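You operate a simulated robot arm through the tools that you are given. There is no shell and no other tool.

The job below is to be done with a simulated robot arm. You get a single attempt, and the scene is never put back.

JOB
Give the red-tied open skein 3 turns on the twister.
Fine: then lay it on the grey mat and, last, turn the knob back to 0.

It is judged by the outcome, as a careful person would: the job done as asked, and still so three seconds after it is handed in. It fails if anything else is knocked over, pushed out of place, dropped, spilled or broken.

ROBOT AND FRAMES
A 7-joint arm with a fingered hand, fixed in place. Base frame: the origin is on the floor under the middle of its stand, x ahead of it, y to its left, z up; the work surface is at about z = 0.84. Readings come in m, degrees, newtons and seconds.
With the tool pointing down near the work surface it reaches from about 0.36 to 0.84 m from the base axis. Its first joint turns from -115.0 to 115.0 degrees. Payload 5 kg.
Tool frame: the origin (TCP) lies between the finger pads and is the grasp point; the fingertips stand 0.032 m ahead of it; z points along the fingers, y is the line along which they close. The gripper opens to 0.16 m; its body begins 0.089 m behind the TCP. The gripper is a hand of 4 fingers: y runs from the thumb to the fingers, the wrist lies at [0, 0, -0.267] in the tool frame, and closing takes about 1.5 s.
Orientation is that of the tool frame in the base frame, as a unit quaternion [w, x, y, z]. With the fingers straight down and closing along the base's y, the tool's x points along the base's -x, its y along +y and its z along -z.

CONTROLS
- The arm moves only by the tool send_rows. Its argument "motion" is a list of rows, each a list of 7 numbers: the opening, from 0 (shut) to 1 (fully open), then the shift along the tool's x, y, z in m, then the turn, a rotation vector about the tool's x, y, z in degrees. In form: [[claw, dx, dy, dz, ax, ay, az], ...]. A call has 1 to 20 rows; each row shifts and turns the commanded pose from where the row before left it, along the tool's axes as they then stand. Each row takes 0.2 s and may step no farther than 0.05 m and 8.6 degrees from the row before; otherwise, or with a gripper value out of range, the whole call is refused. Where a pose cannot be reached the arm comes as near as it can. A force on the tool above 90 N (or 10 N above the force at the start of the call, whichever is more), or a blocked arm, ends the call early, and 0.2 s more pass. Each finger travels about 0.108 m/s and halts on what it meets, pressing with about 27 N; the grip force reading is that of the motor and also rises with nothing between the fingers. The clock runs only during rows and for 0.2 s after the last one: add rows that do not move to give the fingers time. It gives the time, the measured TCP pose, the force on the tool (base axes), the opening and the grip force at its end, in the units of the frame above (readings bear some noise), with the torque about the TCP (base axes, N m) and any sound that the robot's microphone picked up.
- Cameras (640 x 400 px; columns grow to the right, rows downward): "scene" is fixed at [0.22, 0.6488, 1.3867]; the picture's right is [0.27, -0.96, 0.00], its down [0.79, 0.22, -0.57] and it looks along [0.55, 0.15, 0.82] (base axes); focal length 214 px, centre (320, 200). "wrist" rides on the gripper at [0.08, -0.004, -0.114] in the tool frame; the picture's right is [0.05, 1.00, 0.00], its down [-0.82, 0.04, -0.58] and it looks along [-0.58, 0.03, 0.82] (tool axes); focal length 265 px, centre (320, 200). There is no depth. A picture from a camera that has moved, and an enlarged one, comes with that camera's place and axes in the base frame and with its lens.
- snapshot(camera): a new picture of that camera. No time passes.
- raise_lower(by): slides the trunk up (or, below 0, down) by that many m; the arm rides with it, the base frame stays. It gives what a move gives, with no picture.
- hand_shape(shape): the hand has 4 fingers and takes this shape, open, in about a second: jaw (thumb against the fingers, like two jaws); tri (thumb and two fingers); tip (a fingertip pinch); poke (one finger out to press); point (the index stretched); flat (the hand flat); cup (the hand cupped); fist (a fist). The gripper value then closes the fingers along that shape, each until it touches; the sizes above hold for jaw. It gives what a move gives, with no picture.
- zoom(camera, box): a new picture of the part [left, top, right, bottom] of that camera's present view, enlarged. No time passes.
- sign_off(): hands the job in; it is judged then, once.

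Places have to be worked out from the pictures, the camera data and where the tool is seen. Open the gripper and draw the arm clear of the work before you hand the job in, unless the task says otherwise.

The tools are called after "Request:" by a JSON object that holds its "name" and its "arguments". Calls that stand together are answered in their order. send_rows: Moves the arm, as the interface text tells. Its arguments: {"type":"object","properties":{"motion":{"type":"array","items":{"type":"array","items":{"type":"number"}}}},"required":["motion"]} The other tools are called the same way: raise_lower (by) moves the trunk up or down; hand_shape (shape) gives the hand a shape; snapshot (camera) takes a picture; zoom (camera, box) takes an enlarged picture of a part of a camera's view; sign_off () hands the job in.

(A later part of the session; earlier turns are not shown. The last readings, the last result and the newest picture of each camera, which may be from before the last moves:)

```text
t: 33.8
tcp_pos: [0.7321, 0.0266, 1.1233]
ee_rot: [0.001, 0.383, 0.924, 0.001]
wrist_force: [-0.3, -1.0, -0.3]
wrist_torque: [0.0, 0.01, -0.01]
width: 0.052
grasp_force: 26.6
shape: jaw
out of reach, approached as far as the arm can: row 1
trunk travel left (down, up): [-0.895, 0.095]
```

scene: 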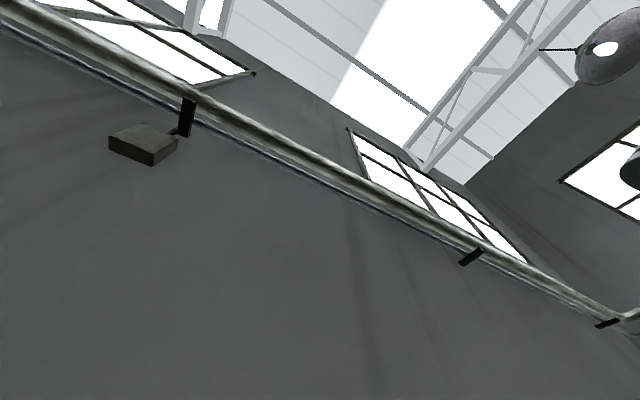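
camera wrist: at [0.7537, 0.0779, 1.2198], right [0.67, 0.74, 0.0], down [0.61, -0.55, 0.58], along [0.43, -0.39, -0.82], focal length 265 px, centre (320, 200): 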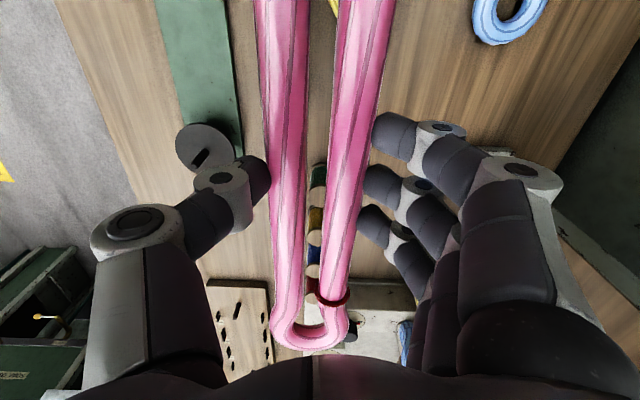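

The elbow is bent again and the arm follows. Now I move to above the twister's mid-point (E 0.475, R 0.442) at the same height.

Request:
{"name": "send_rows", "arguments": {"motion": [[0.25, 0.008, -0.032, 0, 0, 0, 0], [0.25, 0.008, -0.032, 0, 0, 0, 0], [0.25, 0.008, -0.031, 0, 0, 0, 0], [0.25, 0, 0, 0, 0, 0, 0]]}}

Request:
{"name": "snapshot", "arguments": {"camera": "wrist"}}

```text
t: 34.8
tcp_pos: [0.6485, -0.023, 1.1239]
ee_rot: [-0.001, 0.383, 0.924, 0.0]
wrist_force: [0.6, -0.3, -0.5]
wrist_torque: [-0.01, -0.02, -0.01]
width: 0.0519
grasp_force: 27.3
shape: jaw
trunk travel left (down, up): [-0.895, 0.095]
```

```text
taken
camera wrist: at [0.5897, 0.0311, 1.2383], right [0.67, 0.74, 0.0], down [0.61, -0.55, 0.58], along [0.43, -0.39, -0.82], focal length 265 px, centre (320, 200)
```

wrist: 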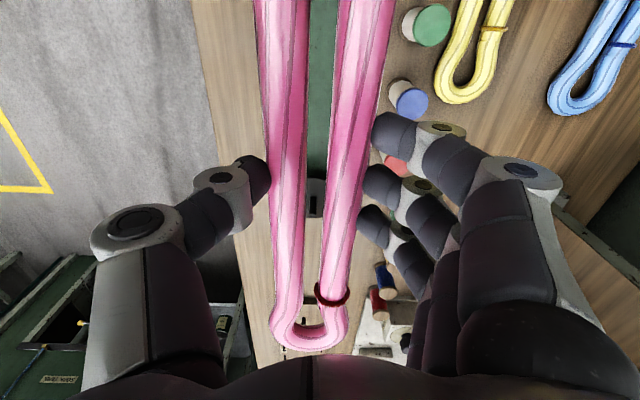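

TCP is at the target E≈0.475, R≈0.442, and the tail peg shows between the strands. I descend to just above the peg tops for an alignment check.

Request:
{"name": "send_rows", "arguments": {"motion": [[0.25, 0, 0, 0.03, 0, 0, 0], [0.25, 0, 0, 0.04, 0, 0, 0], [0.25, 0, 0, 0.04, 0, 0, 0], [0.25, 0, 0, 0.03, 0, 0, 0], [0.25, 0, 0, 0.008, 0, 0, 0], [0.25, 0, 0, 0, 0, 0, 0]]}}

Request:
{"name": "snapshot", "arguments": {"camera": "wrist"}}

Request:
{"name": "zoom", "arguments": {"camera": "wrist", "box": [240, 230, 400, 370]}}

Request:
{"name": "zoom", "arguments": {"camera": "wrist", "box": [220, 0, 420, 120]}}

```text
t: 36.2
tcp_pos: [0.65, -0.0215, 0.9766]
ee_rot: [0.0, 0.382, 0.924, -0.001]
wrist_force: [0.3, -0.5, -1.0]
wrist_torque: [0.01, -0.01, 0.0]
width: 0.0519
grasp_force: 27.0
shape: jaw
trunk travel left (down, up): [-0.895, 0.095]
```

```text
taken
camera wrist: at [0.5903, 0.0314, 1.0906], right [0.67, 0.74, 0.0], down [0.61, -0.55, 0.58], along [0.43, -0.39, -0.82], focal length 265 px, centre (320, 200)
```

wrist: 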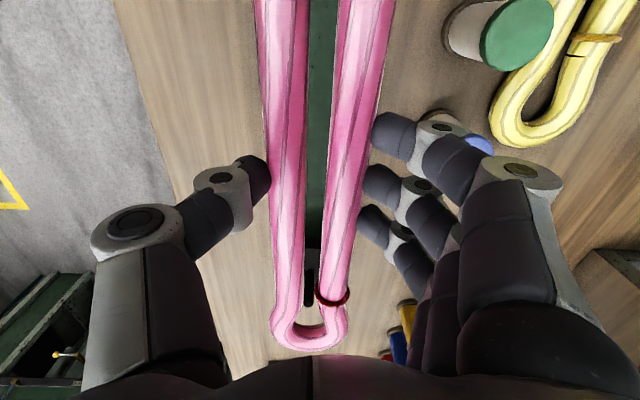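

```text
2.86 times, centred on (320, 300) of wrist
camera zoom: at [0.5903, 0.0314, 1.0906], right [0.67, 0.74, 0.0], down [0.61, -0.55, 0.58], along [0.43, -0.39, -0.82], focal length 758 px, centre (320, -86)
```

zoom: 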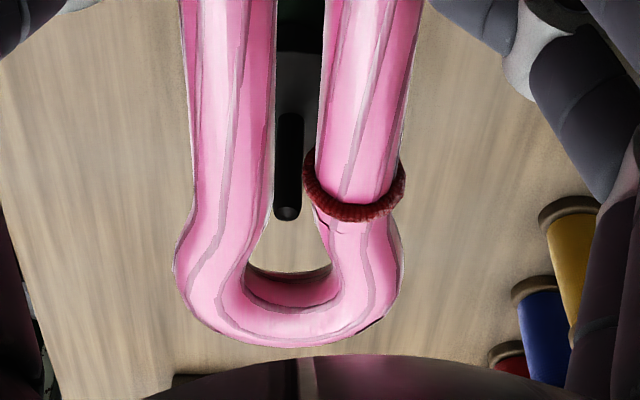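

```text
3.20 times, centred on (320, 60) of wrist
camera zoom: at [0.5903, 0.0314, 1.0906], right [0.67, 0.74, 0.0], down [0.61, -0.55, 0.58], along [0.43, -0.39, -0.82], focal length 849 px, centre (320, 648)
```

zoom: 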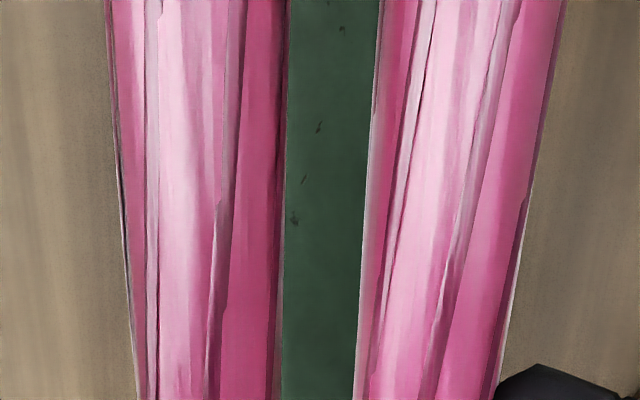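

The tail peg lies centred inside the far loop end, and the head end should have about 15 mm margin too. I lower the skein over the pegs in small steps.

Request:
{"name": "send_rows", "arguments": {"motion": [[0.25, 0, 0, 0.015, 0, 0, 0], [0.25, 0, 0, 0.015, 0, 0, 0], [0.25, 0, 0, 0.008, 0, 0, 0], [0.25, 0, 0, 0.004, 0, 0, 0], [0.25, 0, 0, 0, 0, 0, 0]]}}

Request:
{"name": "snapshot", "arguments": {"camera": "wrist"}}

Request:
{"name": "zoom", "arguments": {"camera": "wrist", "box": [240, 230, 400, 370]}}

```text
t: 37.4
tcp_pos: [0.6501, -0.0239, 0.9312]
ee_rot: [-0.002, 0.382, 0.924, -0.001]
wrist_force: [-0.3, -0.1, -0.6]
wrist_torque: [0.02, -0.02, 0.03]
width: 0.0516
grasp_force: 27.4
shape: jaw
trunk travel left (down, up): [-0.895, 0.095]
```

```text
taken
camera wrist: at [0.5901, 0.0301, 1.0483], right [0.67, 0.74, 0.0], down [0.61, -0.55, 0.58], along [0.43, -0.39, -0.82], focal length 265 px, centre (320, 200)
```

wrist: 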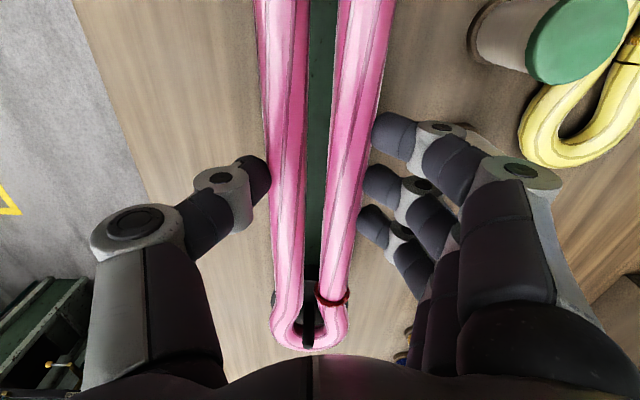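

```text
2.86 times, centred on (320, 300) of wrist
camera zoom: at [0.5901, 0.0301, 1.0483], right [0.67, 0.74, 0.0], down [0.61, -0.55, 0.58], along [0.43, -0.39, -0.82], focal length 758 px, centre (320, -86)
```

zoom: 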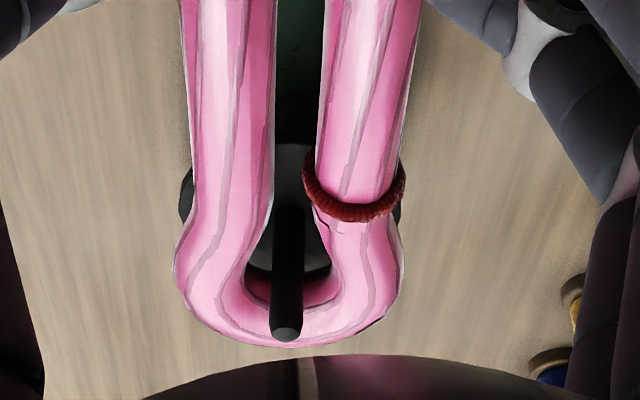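

The tail peg now stands up through the loop and there is no contact force. I'll lower 3 mm more to touch down and then open the hand gently.

Request:
{"name": "send_rows", "arguments": {"motion": [[0.25, 0, 0, 0.002, 0, 0, 0], [0.25, 0, 0, 0.002, 0, 0, 0], [0.25, 0, 0, 0, 0, 0, 0]]}}

```text
t: 38.2
tcp_pos: [0.6488, -0.0243, 0.9306]
ee_rot: [-0.001, 0.383, 0.924, 0.0]
wrist_force: [0.3, -0.6, -0.9]
wrist_torque: [0.01, -0.01, 0.0]
width: 0.0522
grasp_force: 26.6
shape: jaw
trunk travel left (down, up): [-0.895, 0.095]
```

No contact yet; another 3 mm down.

Request:
{"name": "send_rows", "arguments": {"motion": [[0.25, 0, 0, 0.0015, 0, 0, 0], [0.25, 0, 0, 0.0015, 0, 0, 0], [0.25, 0, 0, 0, 0, 0, 0]]}}

```text
t: 39.0
tcp_pos: [0.6499, -0.0237, 0.9257]
ee_rot: [-0.001, 0.383, 0.924, 0.0]
wrist_force: [-0.2, 0.7, 0.1]
wrist_torque: [-0.03, 0.05, 0.02]
width: 0.0518
grasp_force: 27.2
shape: jaw
trunk travel left (down, up): [-0.895, 0.095]
```

The force reading shows the skein's weight going onto the pegs. I open the hand slowly.

Request:
{"name": "send_rows", "arguments": {"motion": [[0.31, 0, 0, 0, 0, 0, 0], [0.33, 0, 0, 0, 0, 0, 0], [0.36, 0, 0, 0, 0, 0, 0], [0.4, 0, 0, 0, 0, 0, 0], [0.45, 0, 0, 0, 0, 0, 0], [0.5, 0, 0, 0, 0, 0, 0], [0.5, 0, 0, 0, 0, 0, 0]]}}

Request:
{"name": "snapshot", "arguments": {"camera": "wrist"}}

Request:
{"name": "zoom", "arguments": {"camera": "wrist", "box": [240, 230, 400, 370]}}

```text
t: 40.6
tcp_pos: [0.6484, -0.0238, 0.9257]
ee_rot: [-0.001, 0.383, 0.924, -0.001]
wrist_force: [0.2, -1.0, -0.2]
wrist_torque: [-0.02, 0.01, 0.0]
width: 0.0794
grasp_force: 0.1
shape: jaw
trunk travel left (down, up): [-0.895, 0.095]
```

```text
taken
camera wrist: at [0.5903, 0.03, 1.0405], right [0.67, 0.74, 0.0], down [0.61, -0.55, 0.58], along [0.43, -0.39, -0.82], focal length 265 px, centre (320, 200)
```

wrist: 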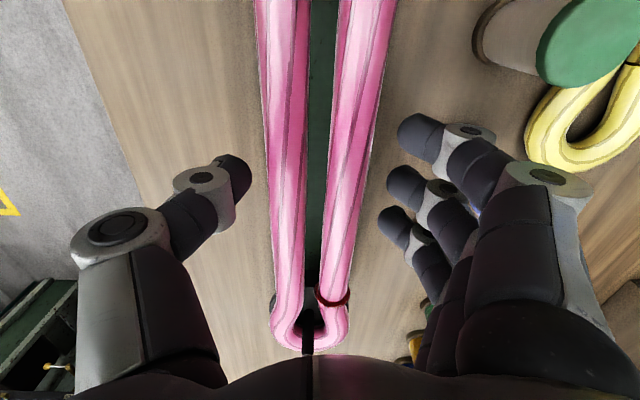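

```text
2.86 times, centred on (320, 300) of wrist
camera zoom: at [0.5903, 0.03, 1.0405], right [0.67, 0.74, 0.0], down [0.61, -0.55, 0.58], along [0.43, -0.39, -0.82], focal length 758 px, centre (320, -86)
```

zoom: 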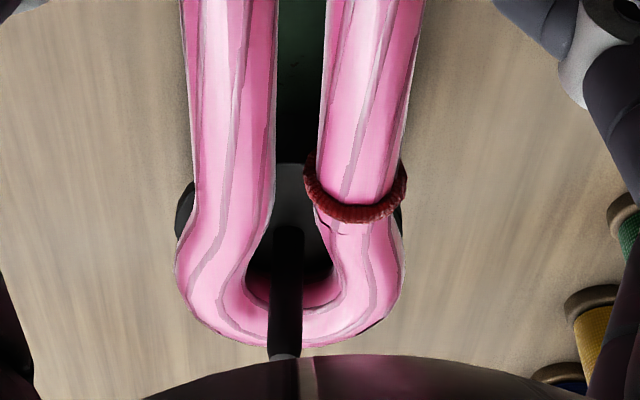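

The skein stayed put on the pegs. I retreat straight up and shift back to inspect the head end.

Request:
{"name": "send_rows", "arguments": {"motion": [[0.5, 0, 0, -0.02, 0, 0, 0], [0.5, 0, 0, -0.04, 0, 0, 0], [0.5, 0, 0, -0.04, 0, 0, 0], [0.5, 0, 0, -0.04, 0, 0, 0], [0.5, 0, 0, -0.04, 0, 0, 0], [0.5, 0.04, 0, 0, 0, 0, 0], [0.5, 0.04, 0, 0, 0, 0, 0], [0.5, 0.02, 0, 0, 0, 0, 0], [0.5, 0, 0, 0, 0, 0, 0]]}}

Request:
{"name": "snapshot", "arguments": {"camera": "wrist"}}

Request:
{"name": "zoom", "arguments": {"camera": "wrist", "box": [240, 0, 400, 110]}}

```text
t: 42.6
tcp_pos: [0.5808, 0.0493, 1.1047]
ee_rot: [-0.001, 0.383, 0.924, -0.001]
wrist_force: [0.0, -0.2, 0.1]
wrist_torque: [0.02, 0.01, 0.01]
width: 0.0793
grasp_force: 0.0
shape: jaw
trunk travel left (down, up): [-0.895, 0.095]
```

```text
taken
camera wrist: at [0.5218, 0.1026, 1.2192], right [0.67, 0.74, 0.0], down [0.61, -0.55, 0.58], along [0.43, -0.39, -0.82], focal length 265 px, centre (320, 200)
```

wrist: 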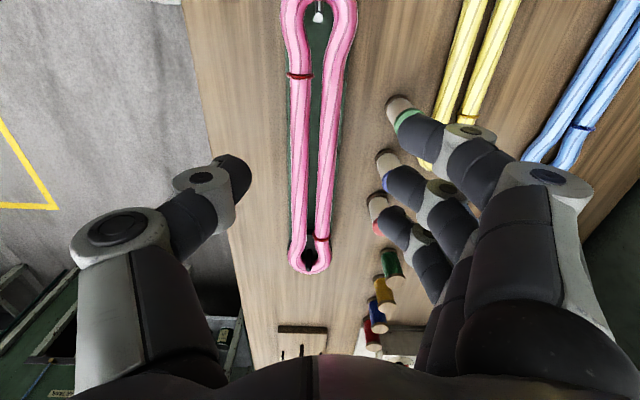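

```text
3.64 times, centred on (320, 55) of wrist
camera zoom: at [0.5218, 0.1026, 1.2192], right [0.67, 0.74, 0.0], down [0.61, -0.55, 0.58], along [0.43, -0.39, -0.82], focal length 965 px, centre (320, 727)
```

zoom: 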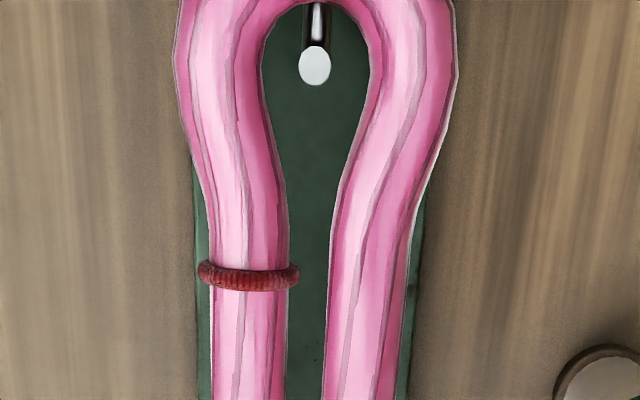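

Both pegs are inside the loop ends. Now I move back over the head box to measure the knob and dial.

Request:
{"name": "send_rows", "arguments": {"motion": [[0.5, 0.04, 0, -0.005, 0, 0, 0], [0.5, 0.04, 0, -0.005, 0, 0, 0], [0.5, 0.04, 0, -0.005, 0, 0, 0], [0.5, 0.03, 0, 0, 0, 0, 0], [0.5, 0, 0, 0, 0, 0, 0]]}}

Request:
{"name": "snapshot", "arguments": {"camera": "wrist"}}

Request:
{"name": "zoom", "arguments": {"camera": "wrist", "box": [240, 0, 400, 110]}}

```text
t: 43.8
tcp_pos: [0.4725, 0.1549, 1.1235]
ee_rot: [-0.001, 0.382, 0.924, -0.001]
wrist_force: [0.3, 0.1, -0.1]
wrist_torque: [0.02, -0.04, -0.01]
width: 0.0792
grasp_force: 0.1
shape: jaw
trunk travel left (down, up): [-0.895, 0.095]
```

```text
taken
camera wrist: at [0.414, 0.2081, 1.2376], right [0.67, 0.74, 0.0], down [0.61, -0.55, 0.58], along [0.43, -0.39, -0.82], focal length 265 px, centre (320, 200)
```

wrist: 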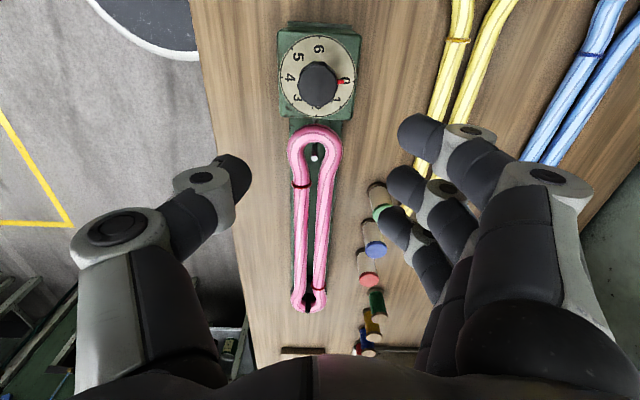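

```text
3.64 times, centred on (320, 55) of wrist
camera zoom: at [0.414, 0.2081, 1.2376], right [0.67, 0.74, 0.0], down [0.61, -0.55, 0.58], along [0.43, -0.39, -0.82], focal length 965 px, centre (320, 727)
```

zoom: 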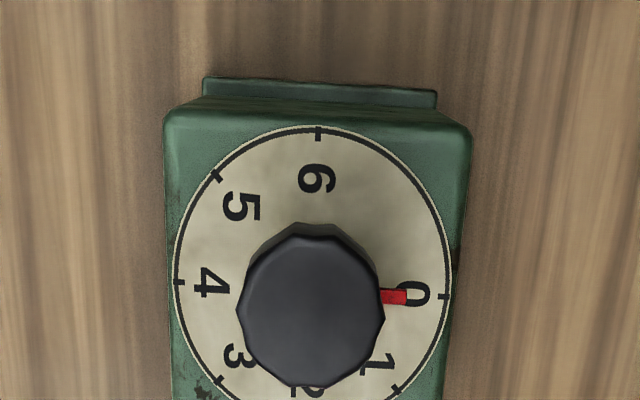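

The knob is at about E≈0.203, R≈0.4405 (base ≈(0.455, 0.168)), 39 mm wide, top z≈0.963, dial z≈0.94, pointer at 0 toward +r. I'll try the "tri" hand shape in the air to see whether it suits gripping the knob.

Request:
{"name": "hand_shape", "arguments": {"shape": "tri"}}

Request:
{"name": "snapshot", "arguments": {"camera": "wrist"}}

```text
t: 44.7
tcp_pos: [0.4731, 0.1553, 1.1238]
ee_rot: [-0.001, 0.383, 0.924, -0.001]
wrist_force: [0.4, 0.3, -0.4]
wrist_torque: [0.02, -0.01, 0.03]
width: 0.1598
grasp_force: 0.1
shape: tri
trunk travel left (down, up): [-0.895, 0.095]
```

```text
taken
camera wrist: at [0.414, 0.208, 1.2376], right [0.67, 0.74, 0.0], down [0.61, -0.55, 0.58], along [0.43, -0.39, -0.82], focal length 265 px, centre (320, 200)
```

wrist: 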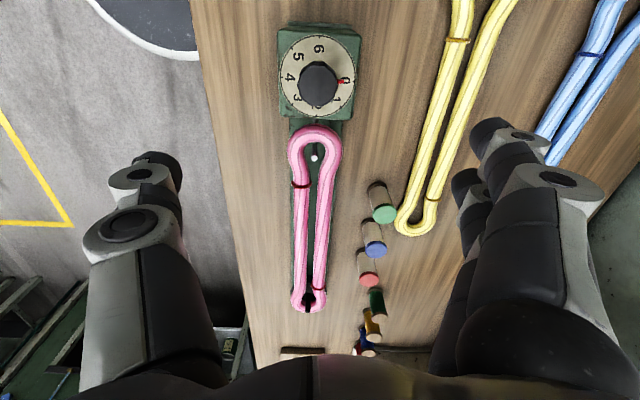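

I close the tri shape partly in the air to see where the fingertips meet.

Request:
{"name": "send_rows", "arguments": {"motion": [[0.7, 0, 0, 0, 0, 0, 0], [0.5, 0, 0, 0, 0, 0, 0], [0.35, 0, 0, 0, 0, 0, 0], [0.25, 0, 0, 0, 0, 0, 0], [0.25, 0, 0, 0, 0, 0, 0], [0.25, 0, 0, 0, 0, 0, 0]]}}

Request:
{"name": "snapshot", "arguments": {"camera": "wrist"}}

Request:
{"name": "zoom", "arguments": {"camera": "wrist", "box": [220, 100, 440, 260]}}

```text
t: 46.1
tcp_pos: [0.4738, 0.1542, 1.1238]
ee_rot: [-0.002, 0.383, 0.924, -0.001]
wrist_force: [-0.8, 0.3, 0.0]
wrist_torque: [-0.03, 0.0, 0.01]
width: 0.0406
grasp_force: 0.0
shape: tri
trunk travel left (down, up): [-0.895, 0.095]
```

```text
taken
camera wrist: at [0.4141, 0.2079, 1.2376], right [0.67, 0.74, 0.0], down [0.61, -0.55, 0.58], along [0.43, -0.39, -0.82], focal length 265 px, centre (320, 200)
```

wrist: 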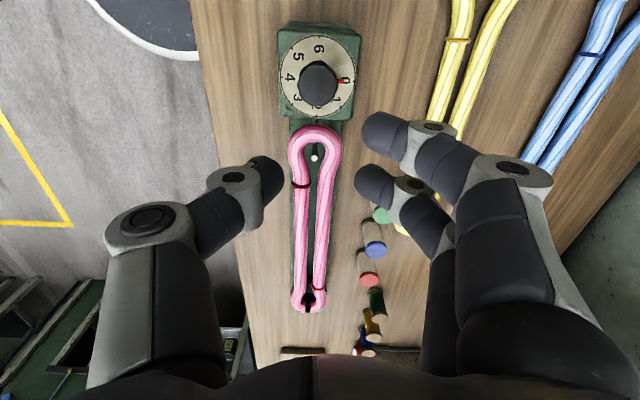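

```text
2.50 times, centred on (330, 180) of wrist
camera zoom: at [0.4141, 0.2079, 1.2376], right [0.67, 0.74, 0.0], down [0.61, -0.55, 0.58], along [0.43, -0.39, -0.82], focal length 664 px, centre (295, 250)
```

zoom: 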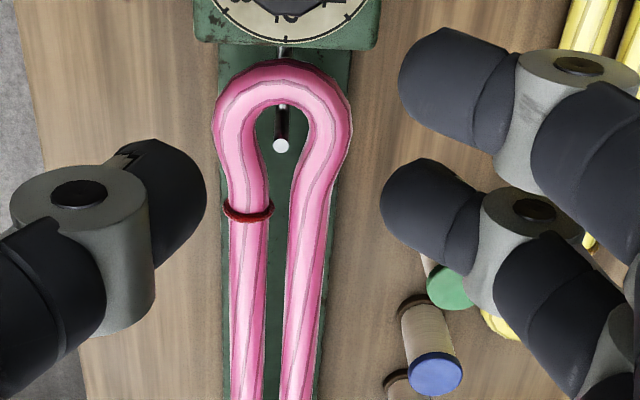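

Tri uses thumb plus index and middle fingers, with the index 27 mm to one side, wider than the knob. I'll check the "tip" pinch for comparison.

Request:
{"name": "hand_shape", "arguments": {"shape": "tip"}}

Request:
{"name": "send_rows", "arguments": {"motion": [[0.7, 0, 0, 0, 0, 0, 0], [0.5, 0, 0, 0, 0, 0, 0], [0.35, 0, 0, 0, 0, 0, 0], [0.3, 0, 0, 0, 0, 0, 0], [0.3, 0, 0, 0, 0, 0, 0], [0.3, 0, 0, 0, 0, 0, 0]]}}

Request:
{"name": "snapshot", "arguments": {"camera": "wrist"}}

Request:
{"name": "zoom", "arguments": {"camera": "wrist", "box": [220, 100, 440, 260]}}

```text
t: 47.0
tcp_pos: [0.4726, 0.154, 1.1233]
ee_rot: [-0.001, 0.383, 0.924, -0.001]
wrist_force: [-0.8, 0.5, 0.3]
wrist_torque: [0.01, 0.01, 0.01]
width: 0.1601
grasp_force: 0.1
shape: tip
trunk travel left (down, up): [-0.895, 0.095]
```

```text
t: 48.4
tcp_pos: [0.4736, 0.1535, 1.1228]
ee_rot: [-0.001, 0.383, 0.924, 0.0]
wrist_force: [0.8, 0.1, 0.7]
wrist_torque: [0.01, 0.0, -0.01]
width: 0.0487
grasp_force: 0.0
shape: tip
trunk travel left (down, up): [-0.895, 0.095]
```

```text
taken
camera wrist: at [0.414, 0.2079, 1.2376], right [0.67, 0.74, 0.0], down [0.61, -0.55, 0.58], along [0.43, -0.39, -0.82], focal length 265 px, centre (320, 200)
```

wrist: 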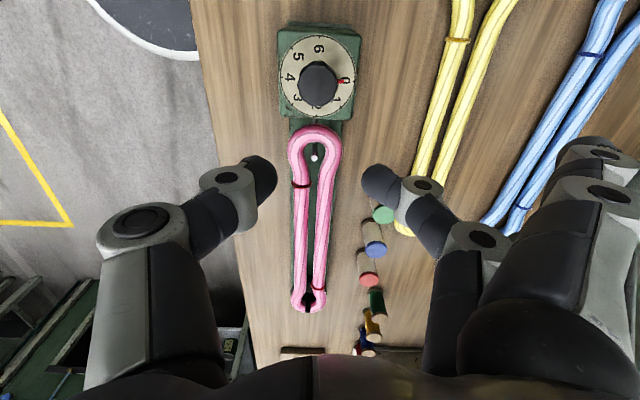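

```text
2.50 times, centred on (330, 180) of wrist
camera zoom: at [0.414, 0.2079, 1.2376], right [0.67, 0.74, 0.0], down [0.61, -0.55, 0.58], along [0.43, -0.39, -0.82], focal length 664 px, centre (295, 250)
```

zoom: 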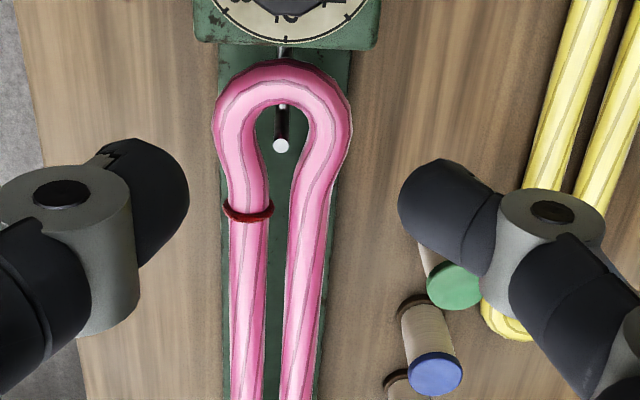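

The tip pinch has the thumb and one finger opposed at the tool centre – well suited to the knob. First a straight-down look at the knob for exact centre coordinates.

Request:
{"name": "send_rows", "arguments": {"motion": [[0.35, -0.03, 0, 0, 0, 0, 0], [0.35, -0.027, 0, 0, 0, 0, 0], [0.35, 0, 0, 0, 0, 0, 0]]}}

Request:
{"name": "zoom", "arguments": {"camera": "wrist", "box": [240, 0, 400, 100]}}

```text
t: 49.2
tcp_pos: [0.5142, 0.1127, 1.1232]
ee_rot: [-0.001, 0.383, 0.924, -0.001]
wrist_force: [0.1, -0.5, -0.6]
wrist_torque: [0.04, 0.0, 0.03]
width: 0.0556
grasp_force: 0.1
shape: tip
trunk travel left (down, up): [-0.895, 0.095]
```

```text
4.00 times, centred on (320, 50) of wrist
camera zoom: at [0.4547, 0.1672, 1.2387], right [0.67, 0.74, 0.0], down [0.61, -0.55, 0.58], along [0.43, -0.39, -0.82], focal length 1062 px, centre (320, 800)
```

zoom: 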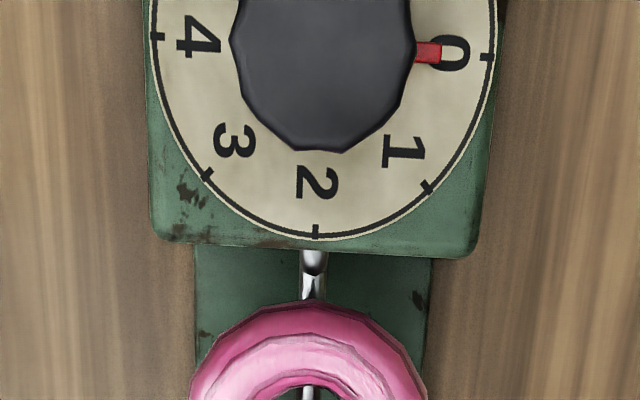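

Knob centre confirmed at E≈0.203, R≈0.4405, i.e. base (0.455, 0.168). I move over it and dry-run the end of the turn in the air (yaw to about −67.5°) to check the wrist's range.

Request:
{"name": "send_rows", "arguments": {"motion": [[0.35, 0.04, -0.0014, 0, 0, 0, 0], [0.35, 0.0409, -0.0014, 0, 0, 0, 0], [0.35, 0, 0, 0, 0, 0, 7.5], [0.35, 0, 0, 0, 0, 0, 7.5], [0.35, 0, 0, 0, 0, 0, 7.5], [0.35, 0, 0, 0, 0, 0, 0]]}}

Request:
{"name": "send_rows", "arguments": {"motion": [[0.35, 0, 0, 0, 0, 0, -8.4375], [0.35, 0, 0, 0, 0, 0, -8.4375], [0.35, 0, 0, 0, 0, 0, -8.4375], [0.35, 0, 0, 0, 0, 0, -8.4375], [0.35, 0, 0, 0, 0, 0, -8.4375], [0.35, 0, 0, 0, 0, 0, -8.4375], [0.35, 0, 0, 0, 0, 0, -8.4375], [0.35, 0, 0, 0, 0, 0, -8.4375], [0.35, 0, 0, 0, 0, 0, -8.4375], [0.35, 0, 0, 0, 0, 0, -8.4375], [0.35, 0, 0, 0, 0, 0, -8.4375], [0.35, 0, 0, 0, 0, 0, -8.4375], [0.35, 0, 0, 0, 0, 0, -8.4375], [0.35, 0, 0, 0, 0, 0, -8.4375], [0.35, 0, 0, 0, 0, 0, -8.4375], [0.35, 0, 0, 0, 0, 0, -8.4375], [0.35, 0, 0, 0, 0, 0, 0]]}}

Request:
{"name": "snapshot", "arguments": {"camera": "wrist"}}

```text
t: 50.6
tcp_pos: [0.4543, 0.1689, 1.1215]
ee_rot: [-0.001, 0.556, 0.831, 0.0]
wrist_force: [-0.9, 0.5, 0.6]
wrist_torque: [-0.03, 0.0, 0.02]
width: 0.0553
grasp_force: 0.1
shape: tip
trunk travel left (down, up): [-0.895, 0.095]
```

```text
t: 54.2
tcp_pos: [0.4546, 0.1681, 1.1231]
ee_rot: [-0.001, -0.557, 0.831, 0.0]
wrist_force: [0.5, -0.4, -0.1]
wrist_torque: [0.0, 0.0, -0.01]
width: 0.0555
grasp_force: 0.0
shape: tip
trunk travel left (down, up): [-0.895, 0.095]
```

```text
taken
camera wrist: at [0.4283, 0.0921, 1.2373], right [-0.94, 0.33, 0.0], down [0.27, 0.77, 0.58], along [0.19, 0.54, -0.82], focal length 265 px, centre (320, 200)
```

wrist: 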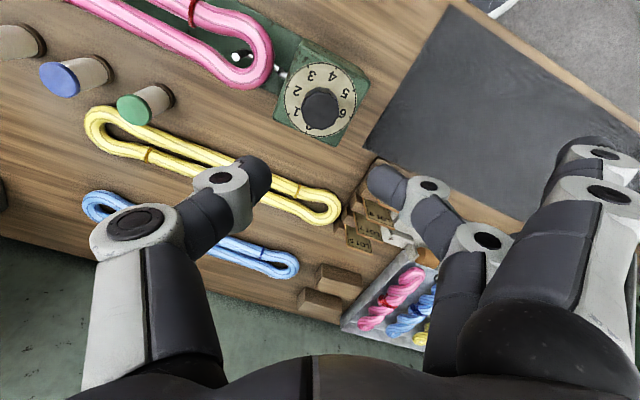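

The full wrist range is available. I descend to just above the knob top and check the fingertips' position around it.

Request:
{"name": "send_rows", "arguments": {"motion": [[0.35, 0, 0, 0.03, 0, 0, 0], [0.35, 0, 0, 0.04, 0, 0, 0], [0.35, 0, 0, 0.03, 0, 0, 0], [0.35, 0, 0, 0.018, 0, 0, 0], [0.35, 0, 0, 0, 0, 0, 0]]}}

Request:
{"name": "snapshot", "arguments": {"camera": "wrist"}}

Request:
{"name": "zoom", "arguments": {"camera": "wrist", "box": [220, 80, 440, 240]}}

```text
t: 55.4
tcp_pos: [0.4537, 0.1685, 1.0033]
ee_rot: [-0.001, -0.556, 0.831, 0.001]
wrist_force: [0.4, -0.1, -0.4]
wrist_torque: [-0.03, -0.02, 0.01]
width: 0.0553
grasp_force: 0.1
shape: tip
trunk travel left (down, up): [-0.895, 0.095]
```

```text
taken
camera wrist: at [0.4275, 0.092, 1.1178], right [-0.94, 0.33, 0.0], down [0.27, 0.77, 0.58], along [0.19, 0.54, -0.82], focal length 265 px, centre (320, 200)
```

wrist: 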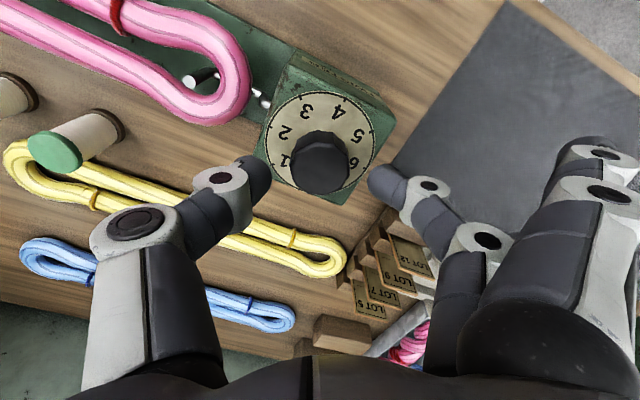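

```text
2.50 times, centred on (330, 160) of wrist
camera zoom: at [0.4275, 0.092, 1.1178], right [-0.94, 0.33, 0.0], down [0.27, 0.77, 0.58], along [0.19, 0.54, -0.82], focal length 664 px, centre (295, 300)
```

zoom: 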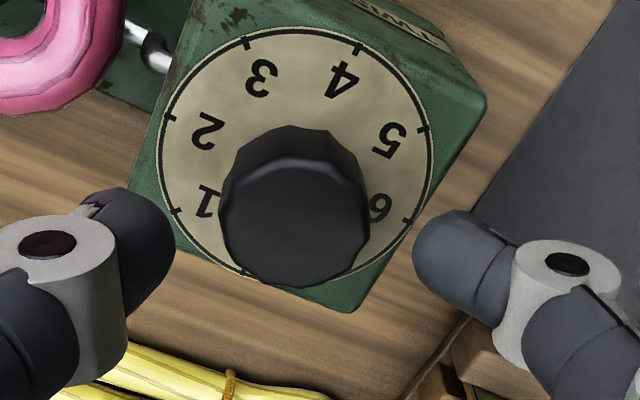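

The knob is centred between thumb and finger. I lower to grip height (tips about 5 mm above the dial) and close on the knob.

Request:
{"name": "send_rows", "arguments": {"motion": [[0.35, 0, 0, 0.014, 0, 0, 0], [0.35, 0, 0, 0.01, 0, 0, 0], [0.35, 0, 0, 0, 0, 0, 0]]}}

Request:
{"name": "zoom", "arguments": {"camera": "wrist", "box": [220, 80, 440, 240]}}

```text
t: 56.2
tcp_pos: [0.4535, 0.169, 0.9798]
ee_rot: [0.0, -0.555, 0.832, 0.001]
wrist_force: [0.9, 0.6, 0.4]
wrist_torque: [-0.04, 0.03, 0.0]
width: 0.0556
grasp_force: 0.0
shape: tip
trunk travel left (down, up): [-0.895, 0.095]
```

```text
2.50 times, centred on (330, 160) of wrist
camera zoom: at [0.4275, 0.092, 1.0941], right [-0.94, 0.33, 0.0], down [0.27, 0.77, 0.58], along [0.19, 0.54, -0.82], focal length 664 px, centre (295, 300)
```

zoom: 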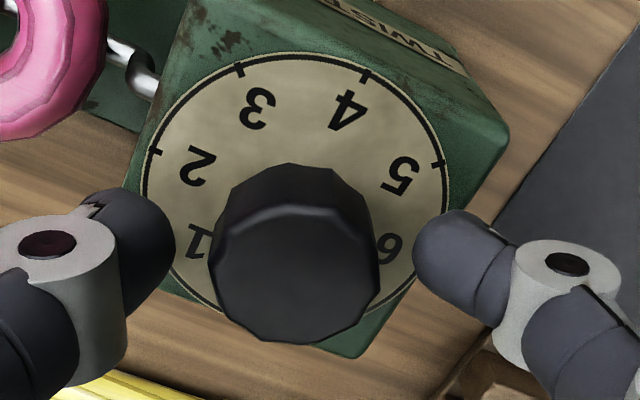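

Fingers straddle the knob properly. I go 2 mm lower and close to grip.

Request:
{"name": "send_rows", "arguments": {"motion": [[0.35, 0, 0, 0.0025, 0, 0, 0], [0.31, 0, 0, 0, 0, 0, 0], [0.28, 0, 0, 0, 0, 0, 0], [0.25, 0, 0, 0, 0, 0, 0], [0.22, 0, 0, 0, 0, 0, 0], [0.18, 0, 0, 0, 0, 0, 0], [0.15, 0, 0, 0, 0, 0, 0], [0.15, 0, 0, 0, 0, 0, 0]]}}

Request:
{"name": "zoom", "arguments": {"camera": "wrist", "box": [220, 80, 440, 240]}}

```text
t: 58.0
tcp_pos: [0.4542, 0.1678, 0.9765]
ee_rot: [-0.002, -0.556, 0.831, 0.0]
wrist_force: [-0.9, 0.6, -2.7]
wrist_torque: [-0.01, 0.01, 0.02]
width: 0.0313
grasp_force: 27.4
shape: tip
trunk travel left (down, up): [-0.895, 0.095]
```

```text
2.50 times, centred on (330, 160) of wrist
camera zoom: at [0.4277, 0.092, 1.0911], right [-0.94, 0.33, 0.0], down [0.27, 0.77, 0.58], along [0.19, 0.54, -0.82], focal length 664 px, centre (295, 300)
```

zoom: 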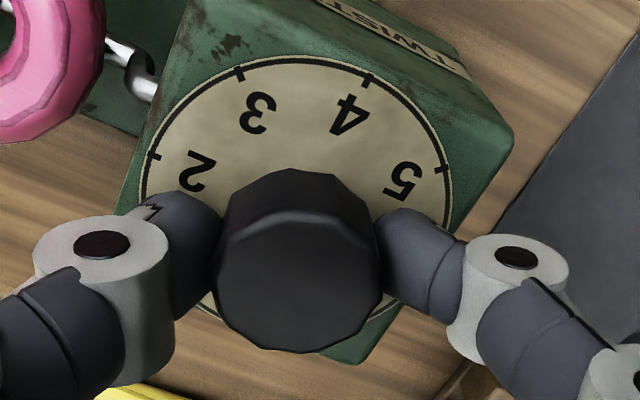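

The knob is gripped. I turn it clockwise 45° first (toward 1) and watch the torque and sounds.

Request:
{"name": "send_rows", "arguments": {"motion": [[0.15, 0, 0, 0, 0, 0, 5], [0.15, 0, 0, 0, 0, 0, 8], [0.15, 0, 0, 0, 0, 0, 8], [0.15, 0, 0, 0, 0, 0, 8], [0.15, 0, 0, 0, 0, 0, 8], [0.15, 0, 0, 0, 0, 0, 8], [0.15, 0, 0, 0, 0, 0, 0]]}}

Request:
{"name": "snapshot", "arguments": {"camera": "wrist"}}

Request:
{"name": "zoom", "arguments": {"camera": "wrist", "box": [200, 60, 440, 230]}}

```text
t: 59.6
tcp_pos: [0.4536, 0.1673, 0.9758]
ee_rot: [-0.001, -0.195, 0.981, 0.0]
wrist_force: [-4.8, -1.9, -12.0]
wrist_torque: [0.03, 0.09, 0.03]
width: 0.0312
grasp_force: 27.0
shape: tip
trunk travel left (down, up): [-0.895, 0.095]
```

```text
taken
camera wrist: at [0.382, 0.1334, 1.0917], right [-0.43, 0.9, 0.0], down [0.74, 0.35, 0.58], along [0.52, 0.25, -0.82], focal length 265 px, centre (320, 200)
```

wrist: 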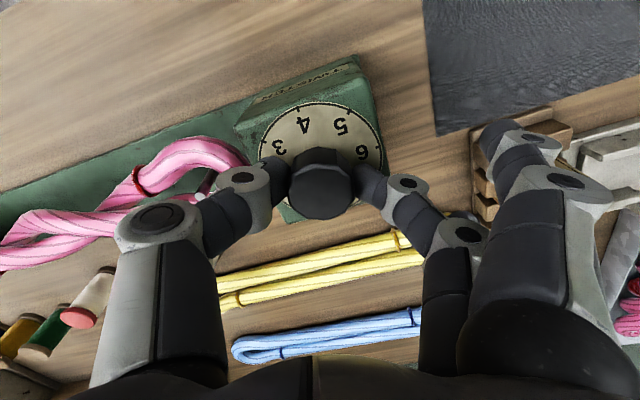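

```text
2.35 times, centred on (320, 145) of wrist
camera zoom: at [0.382, 0.1334, 1.0917], right [-0.43, 0.9, 0.0], down [0.74, 0.35, 0.58], along [0.52, 0.25, -0.82], focal length 624 px, centre (320, 329)
```

zoom: 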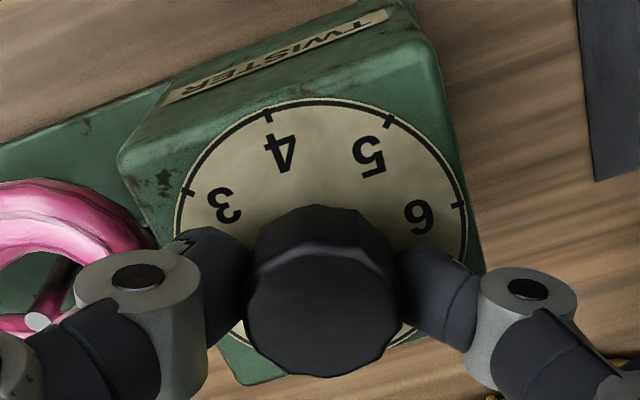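

The knob turned 45° and the skein has visibly begun to twist. I continue another 45° toward 2, watching the force.

Request:
{"name": "send_rows", "arguments": {"motion": [[0.15, 0, 0, 0, 0, 0, 5], [0.15, 0, 0, 0, 0, 0, 8], [0.15, 0, 0, 0, 0, 0, 8], [0.15, 0, 0, 0, 0, 0, 8], [0.15, 0, 0, 0, 0, 0, 8], [0.15, 0, 0, 0, 0, 0, 8], [0.15, 0, 0, 0, 0, 0, 0]]}}

Request:
{"name": "snapshot", "arguments": {"camera": "wrist"}}

```text
t: 61.2
tcp_pos: [0.4541, 0.1677, 0.9784]
ee_rot: [-0.002, 0.196, 0.981, -0.001]
wrist_force: [-3.0, 2.2, -14.3]
wrist_torque: [0.11, 0.06, 0.01]
width: 0.0311
grasp_force: 27.1
shape: tip
trunk travel left (down, up): [-0.895, 0.095]
```

```text
taken
camera wrist: at [0.3786, 0.1949, 1.0918], right [0.34, 0.94, 0.0], down [0.77, -0.27, 0.58], along [0.54, -0.19, -0.82], focal length 265 px, centre (320, 200)
```

wrist: 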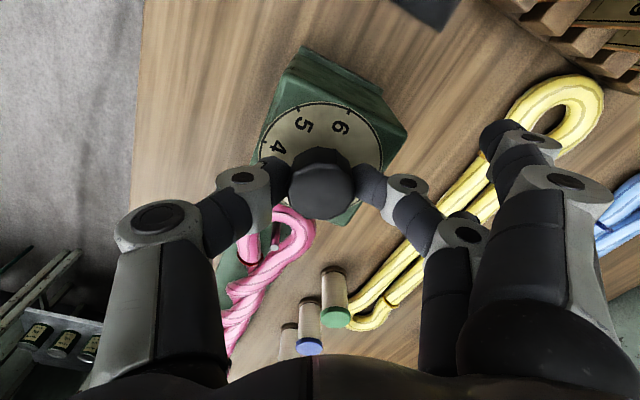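

Two turns' worth so far and the twisting is progressing. I turn the last 45° to 3.

Request:
{"name": "send_rows", "arguments": {"motion": [[0.15, 0, 0, 0, 0, 0, 5], [0.15, 0, 0, 0, 0, 0, 8], [0.15, 0, 0, 0, 0, 0, 8], [0.15, 0, 0, 0, 0, 0, 8], [0.15, 0, 0, 0, 0, 0, 8], [0.15, 0, 0, 0, 0, 0, 8], [0.15, 0, 0, 0, 0, 0, 0], [0.15, 0, 0, 0, 0, 0, 0]]}}

Request:
{"name": "snapshot", "arguments": {"camera": "wrist"}}

Request:
{"name": "zoom", "arguments": {"camera": "wrist", "box": [220, 80, 440, 240]}}

```text
t: 63.0
tcp_pos: [0.4544, 0.1685, 0.9771]
ee_rot: [-0.001, 0.555, 0.832, -0.001]
wrist_force: [-8.9, 6.2, -1.7]
wrist_torque: [0.1, 0.18, -0.01]
width: 0.0306
grasp_force: 26.8
shape: tip
trunk travel left (down, up): [-0.895, 0.095]
```

```text
taken
camera wrist: at [0.4201, 0.2407, 1.0913], right [0.9, 0.43, 0.0], down [0.35, -0.74, 0.58], along [0.25, -0.52, -0.82], focal length 265 px, centre (320, 200)
```

wrist: 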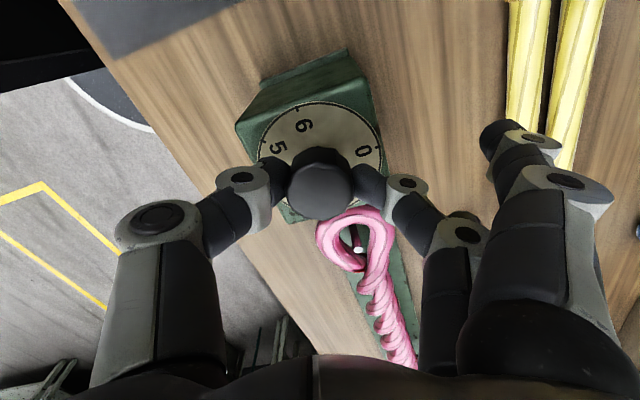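

```text
2.50 times, centred on (330, 160) of wrist
camera zoom: at [0.4201, 0.2407, 1.0913], right [0.9, 0.43, 0.0], down [0.35, -0.74, 0.58], along [0.25, -0.52, -0.82], focal length 664 px, centre (295, 300)
```

zoom: 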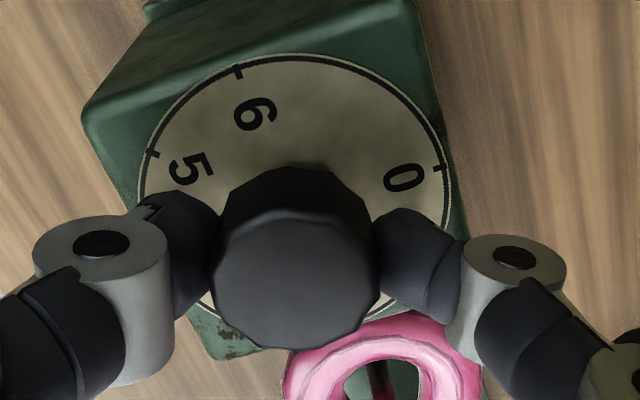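

The skein looks well twisted. I open the fingers gently and rise to see the pointer.

Request:
{"name": "send_rows", "arguments": {"motion": [[0.19, 0, 0, 0, 0, 0, 0], [0.22, 0, 0, 0, 0, 0, 0], [0.26, 0, 0, 0, 0, 0, 0], [0.32, 0, 0, 0, 0, 0, 0], [0.38, 0, 0, 0, 0, 0, 0], [0.38, 0, 0, 0, 0, 0, 0], [0.38, 0, 0, -0.02, 0, 0, 0], [0.38, 0, 0, -0.04, 0, 0, 0], [0.38, 0, 0, -0.04, 0, 0, 0], [0.38, 0, 0, -0.04, 0, 0, 0], [0.38, 0, 0, 0, 0, 0, 0]]}}

Request:
{"name": "snapshot", "arguments": {"camera": "wrist"}}

Request:
{"name": "zoom", "arguments": {"camera": "wrist", "box": [220, 30, 420, 170]}}

```text
t: 65.4
tcp_pos: [0.4558, 0.1671, 1.1161]
ee_rot: [-0.001, 0.555, 0.832, 0.0]
wrist_force: [0.6, 0.3, 0.1]
wrist_torque: [0.0, 0.04, -0.02]
width: 0.0605
grasp_force: 0.1
shape: tip
trunk travel left (down, up): [-0.895, 0.095]
```

```text
taken
camera wrist: at [0.4224, 0.2384, 1.2297], right [0.9, 0.43, 0.0], down [0.35, -0.74, 0.58], along [0.25, -0.52, -0.82], focal length 265 px, centre (320, 200)
```

wrist: 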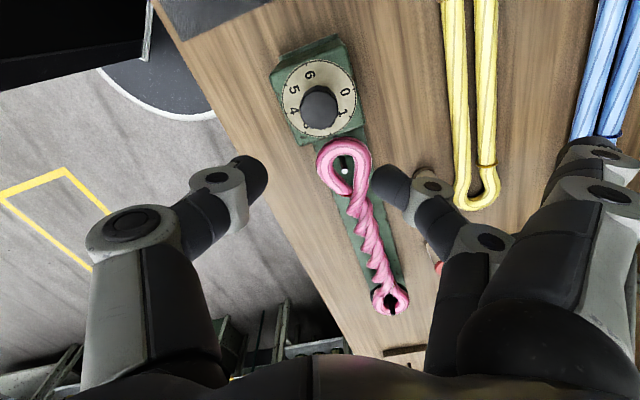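

```text
2.86 times, centred on (320, 100) of wrist
camera zoom: at [0.4224, 0.2384, 1.2297], right [0.9, 0.43, 0.0], down [0.35, -0.74, 0.58], along [0.25, -0.52, -0.82], focal length 758 px, centre (320, 486)
```

zoom: 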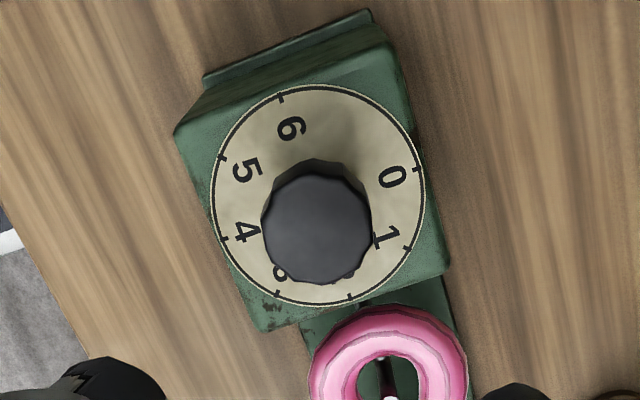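

The pointer is hidden behind the knob from here; I yaw back to line up with the twister and move so the camera is straight above the dial.

Request:
{"name": "send_rows", "arguments": {"motion": [[0.38, 0, 0, 0, 0, 0, -7.5], [0.38, 0, 0, 0, 0, 0, -7.5], [0.38, 0, 0, 0, 0, 0, -7.5], [0.38, -0.04, 0, 0, 0, 0, 0], [0.38, -0.036, 0, 0, 0, 0, 0], [0.38, 0, 0, 0, 0, 0, 0]]}}

Request:
{"name": "snapshot", "arguments": {"camera": "wrist"}}

Request:
{"name": "zoom", "arguments": {"camera": "wrist", "box": [240, 0, 400, 100]}}

Request:
{"name": "zoom", "arguments": {"camera": "wrist", "box": [240, 40, 400, 280]}}

```text
t: 66.8
tcp_pos: [0.5089, 0.1154, 1.1175]
ee_rot: [-0.001, 0.382, 0.924, -0.001]
wrist_force: [-0.6, 0.2, -0.3]
wrist_torque: [-0.01, -0.03, 0.01]
width: 0.0605
grasp_force: 0.0
shape: tip
trunk travel left (down, up): [-0.895, 0.095]
```

```text
taken
camera wrist: at [0.4495, 0.1689, 1.2329], right [0.67, 0.74, 0.0], down [0.61, -0.55, 0.58], along [0.43, -0.39, -0.82], focal length 265 px, centre (320, 200)
```

wrist: 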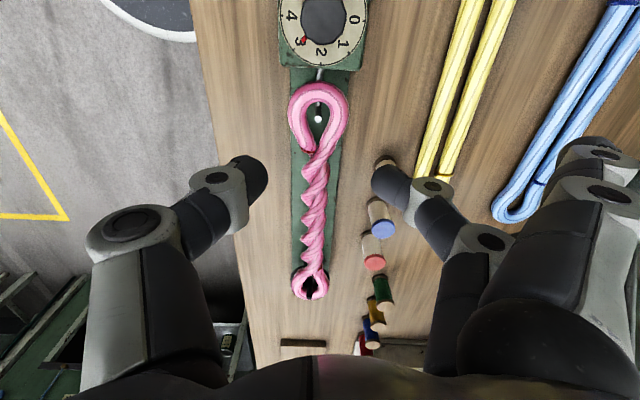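

```text
4.00 times, centred on (320, 50) of wrist
camera zoom: at [0.4495, 0.1689, 1.2329], right [0.67, 0.74, 0.0], down [0.61, -0.55, 0.58], along [0.43, -0.39, -0.82], focal length 1062 px, centre (320, 800)
```

zoom: 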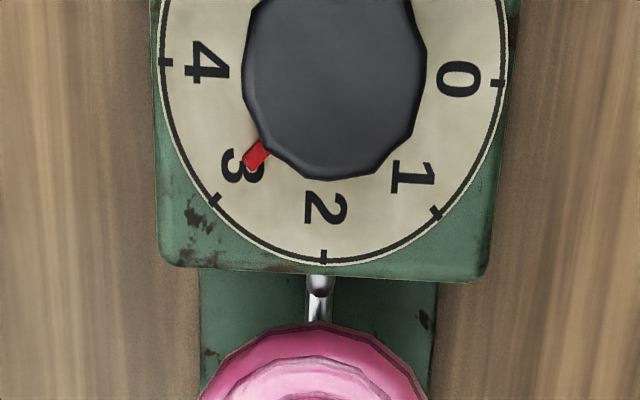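

```text
1.67 times, centred on (320, 160) of wrist
camera zoom: at [0.4495, 0.1689, 1.2329], right [0.67, 0.74, 0.0], down [0.61, -0.55, 0.58], along [0.43, -0.39, -0.82], focal length 442 px, centre (320, 267)
```

zoom: 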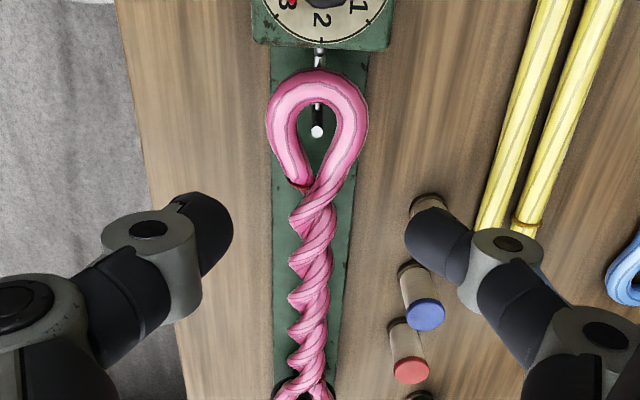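

The pointer sits right on 3 and the skein shows three full turns between the pegs. Before grasping it, I'll switch to the jaw shape and fly over the grey mat at the same yaw to check reach and measure the mat.

Request:
{"name": "hand_shape", "arguments": {"shape": "jaw"}}

Request:
{"name": "send_rows", "arguments": {"motion": [[0.5, 0.0448, -0.0047, 0, 0, 0, 0], [0.5, 0.0448, -0.0047, 0, 0, 0, 0], [0.5, 0.0448, -0.0047, 0, 0, 0, 0], [0.5, 0.0448, -0.0047, 0, 0, 0, 0], [0.5, 0.0448, -0.0047, 0, 0, 0, 0], [0.5, 0.0448, -0.0047, 0, 0, 0, 0], [0.5, 0.0448, -0.0047, 0, 0, 0, 0], [0.5, 0.0448, -0.0047, 0, 0, 0, 0], [0.5, 0.0448, -0.0047, 0, 0, 0, 0], [0.5, 0.0448, -0.0047, 0, 0, 0, 0], [0.5, 0, 0, 0, 0, 0, 0]]}}

Request:
{"name": "snapshot", "arguments": {"camera": "wrist"}}

```text
t: 67.7
tcp_pos: [0.5093, 0.1156, 1.118]
ee_rot: [-0.001, 0.382, 0.924, 0.0]
wrist_force: [-0.1, 0.7, 0.3]
wrist_torque: [0.04, -0.04, 0.0]
width: 0.1602
grasp_force: 0.1
shape: jaw
trunk travel left (down, up): [-0.895, 0.095]
```

```text
t: 70.1
tcp_pos: [0.1586, 0.4006, 1.1201]
ee_rot: [-0.002, 0.382, 0.924, 0.0]
wrist_force: [0.5, -0.7, 0.7]
wrist_torque: [0.02, 0.05, -0.01]
width: 0.0809
grasp_force: 0.0
shape: jaw
trunk travel left (down, up): [-0.895, 0.095]
```

```text
taken
camera wrist: at [0.0991, 0.4538, 1.2343], right [0.67, 0.74, 0.0], down [0.61, -0.55, 0.58], along [0.43, -0.39, -0.82], focal length 265 px, centre (320, 200)
```

wrist: 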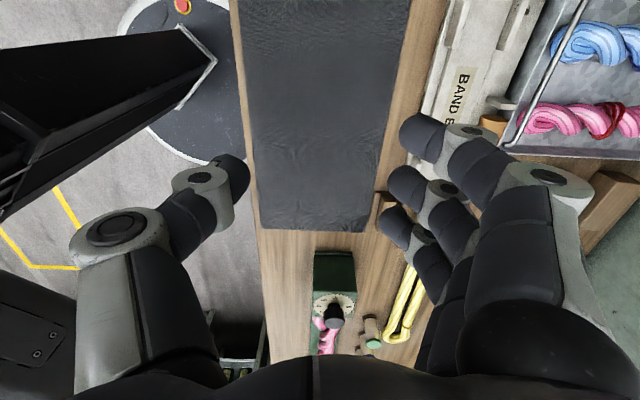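

The mat spans R≈0.295–0.50 and E up to 0.099 and the pose is reachable. I test the descent over the empty mat to be sure it works before bringing the skein.

Request:
{"name": "send_rows", "arguments": {"motion": [[0.5, 0, 0, 0.04, 0, 0, 0], [0.5, 0, 0, 0.045, 0, 0, 0], [0.5, 0, 0, 0.045, 0, 0, 0], [0.5, 0, 0, 0.045, 0, 0, 0], [0.5, 0, 0, 0.025, 0, 0, 0], [0.5, 0, 0, 0, 0, 0, 0]]}}

Request:
{"name": "snapshot", "arguments": {"camera": "wrist"}}

```text
t: 71.5
tcp_pos: [0.1596, 0.3988, 0.9192]
ee_rot: [-0.002, 0.383, 0.924, 0.0]
wrist_force: [-0.5, 0.8, 0.5]
wrist_torque: [-0.05, -0.01, -0.01]
width: 0.0806
grasp_force: 0.1
shape: jaw
trunk travel left (down, up): [-0.895, 0.095]
```

```text
taken
camera wrist: at [0.1004, 0.4513, 1.033], right [0.67, 0.74, 0.0], down [0.61, -0.55, 0.58], along [0.43, -0.39, -0.82], focal length 265 px, centre (320, 200)
```

wrist: 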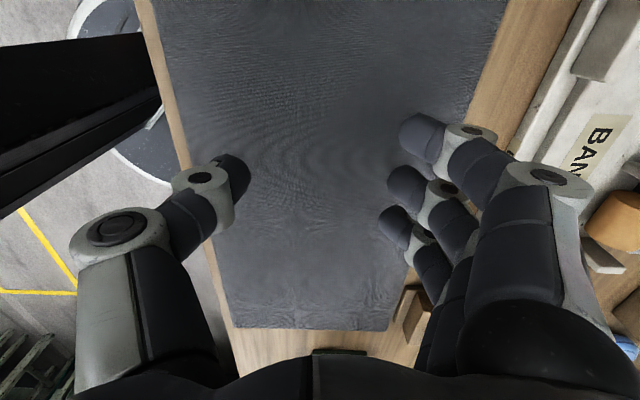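

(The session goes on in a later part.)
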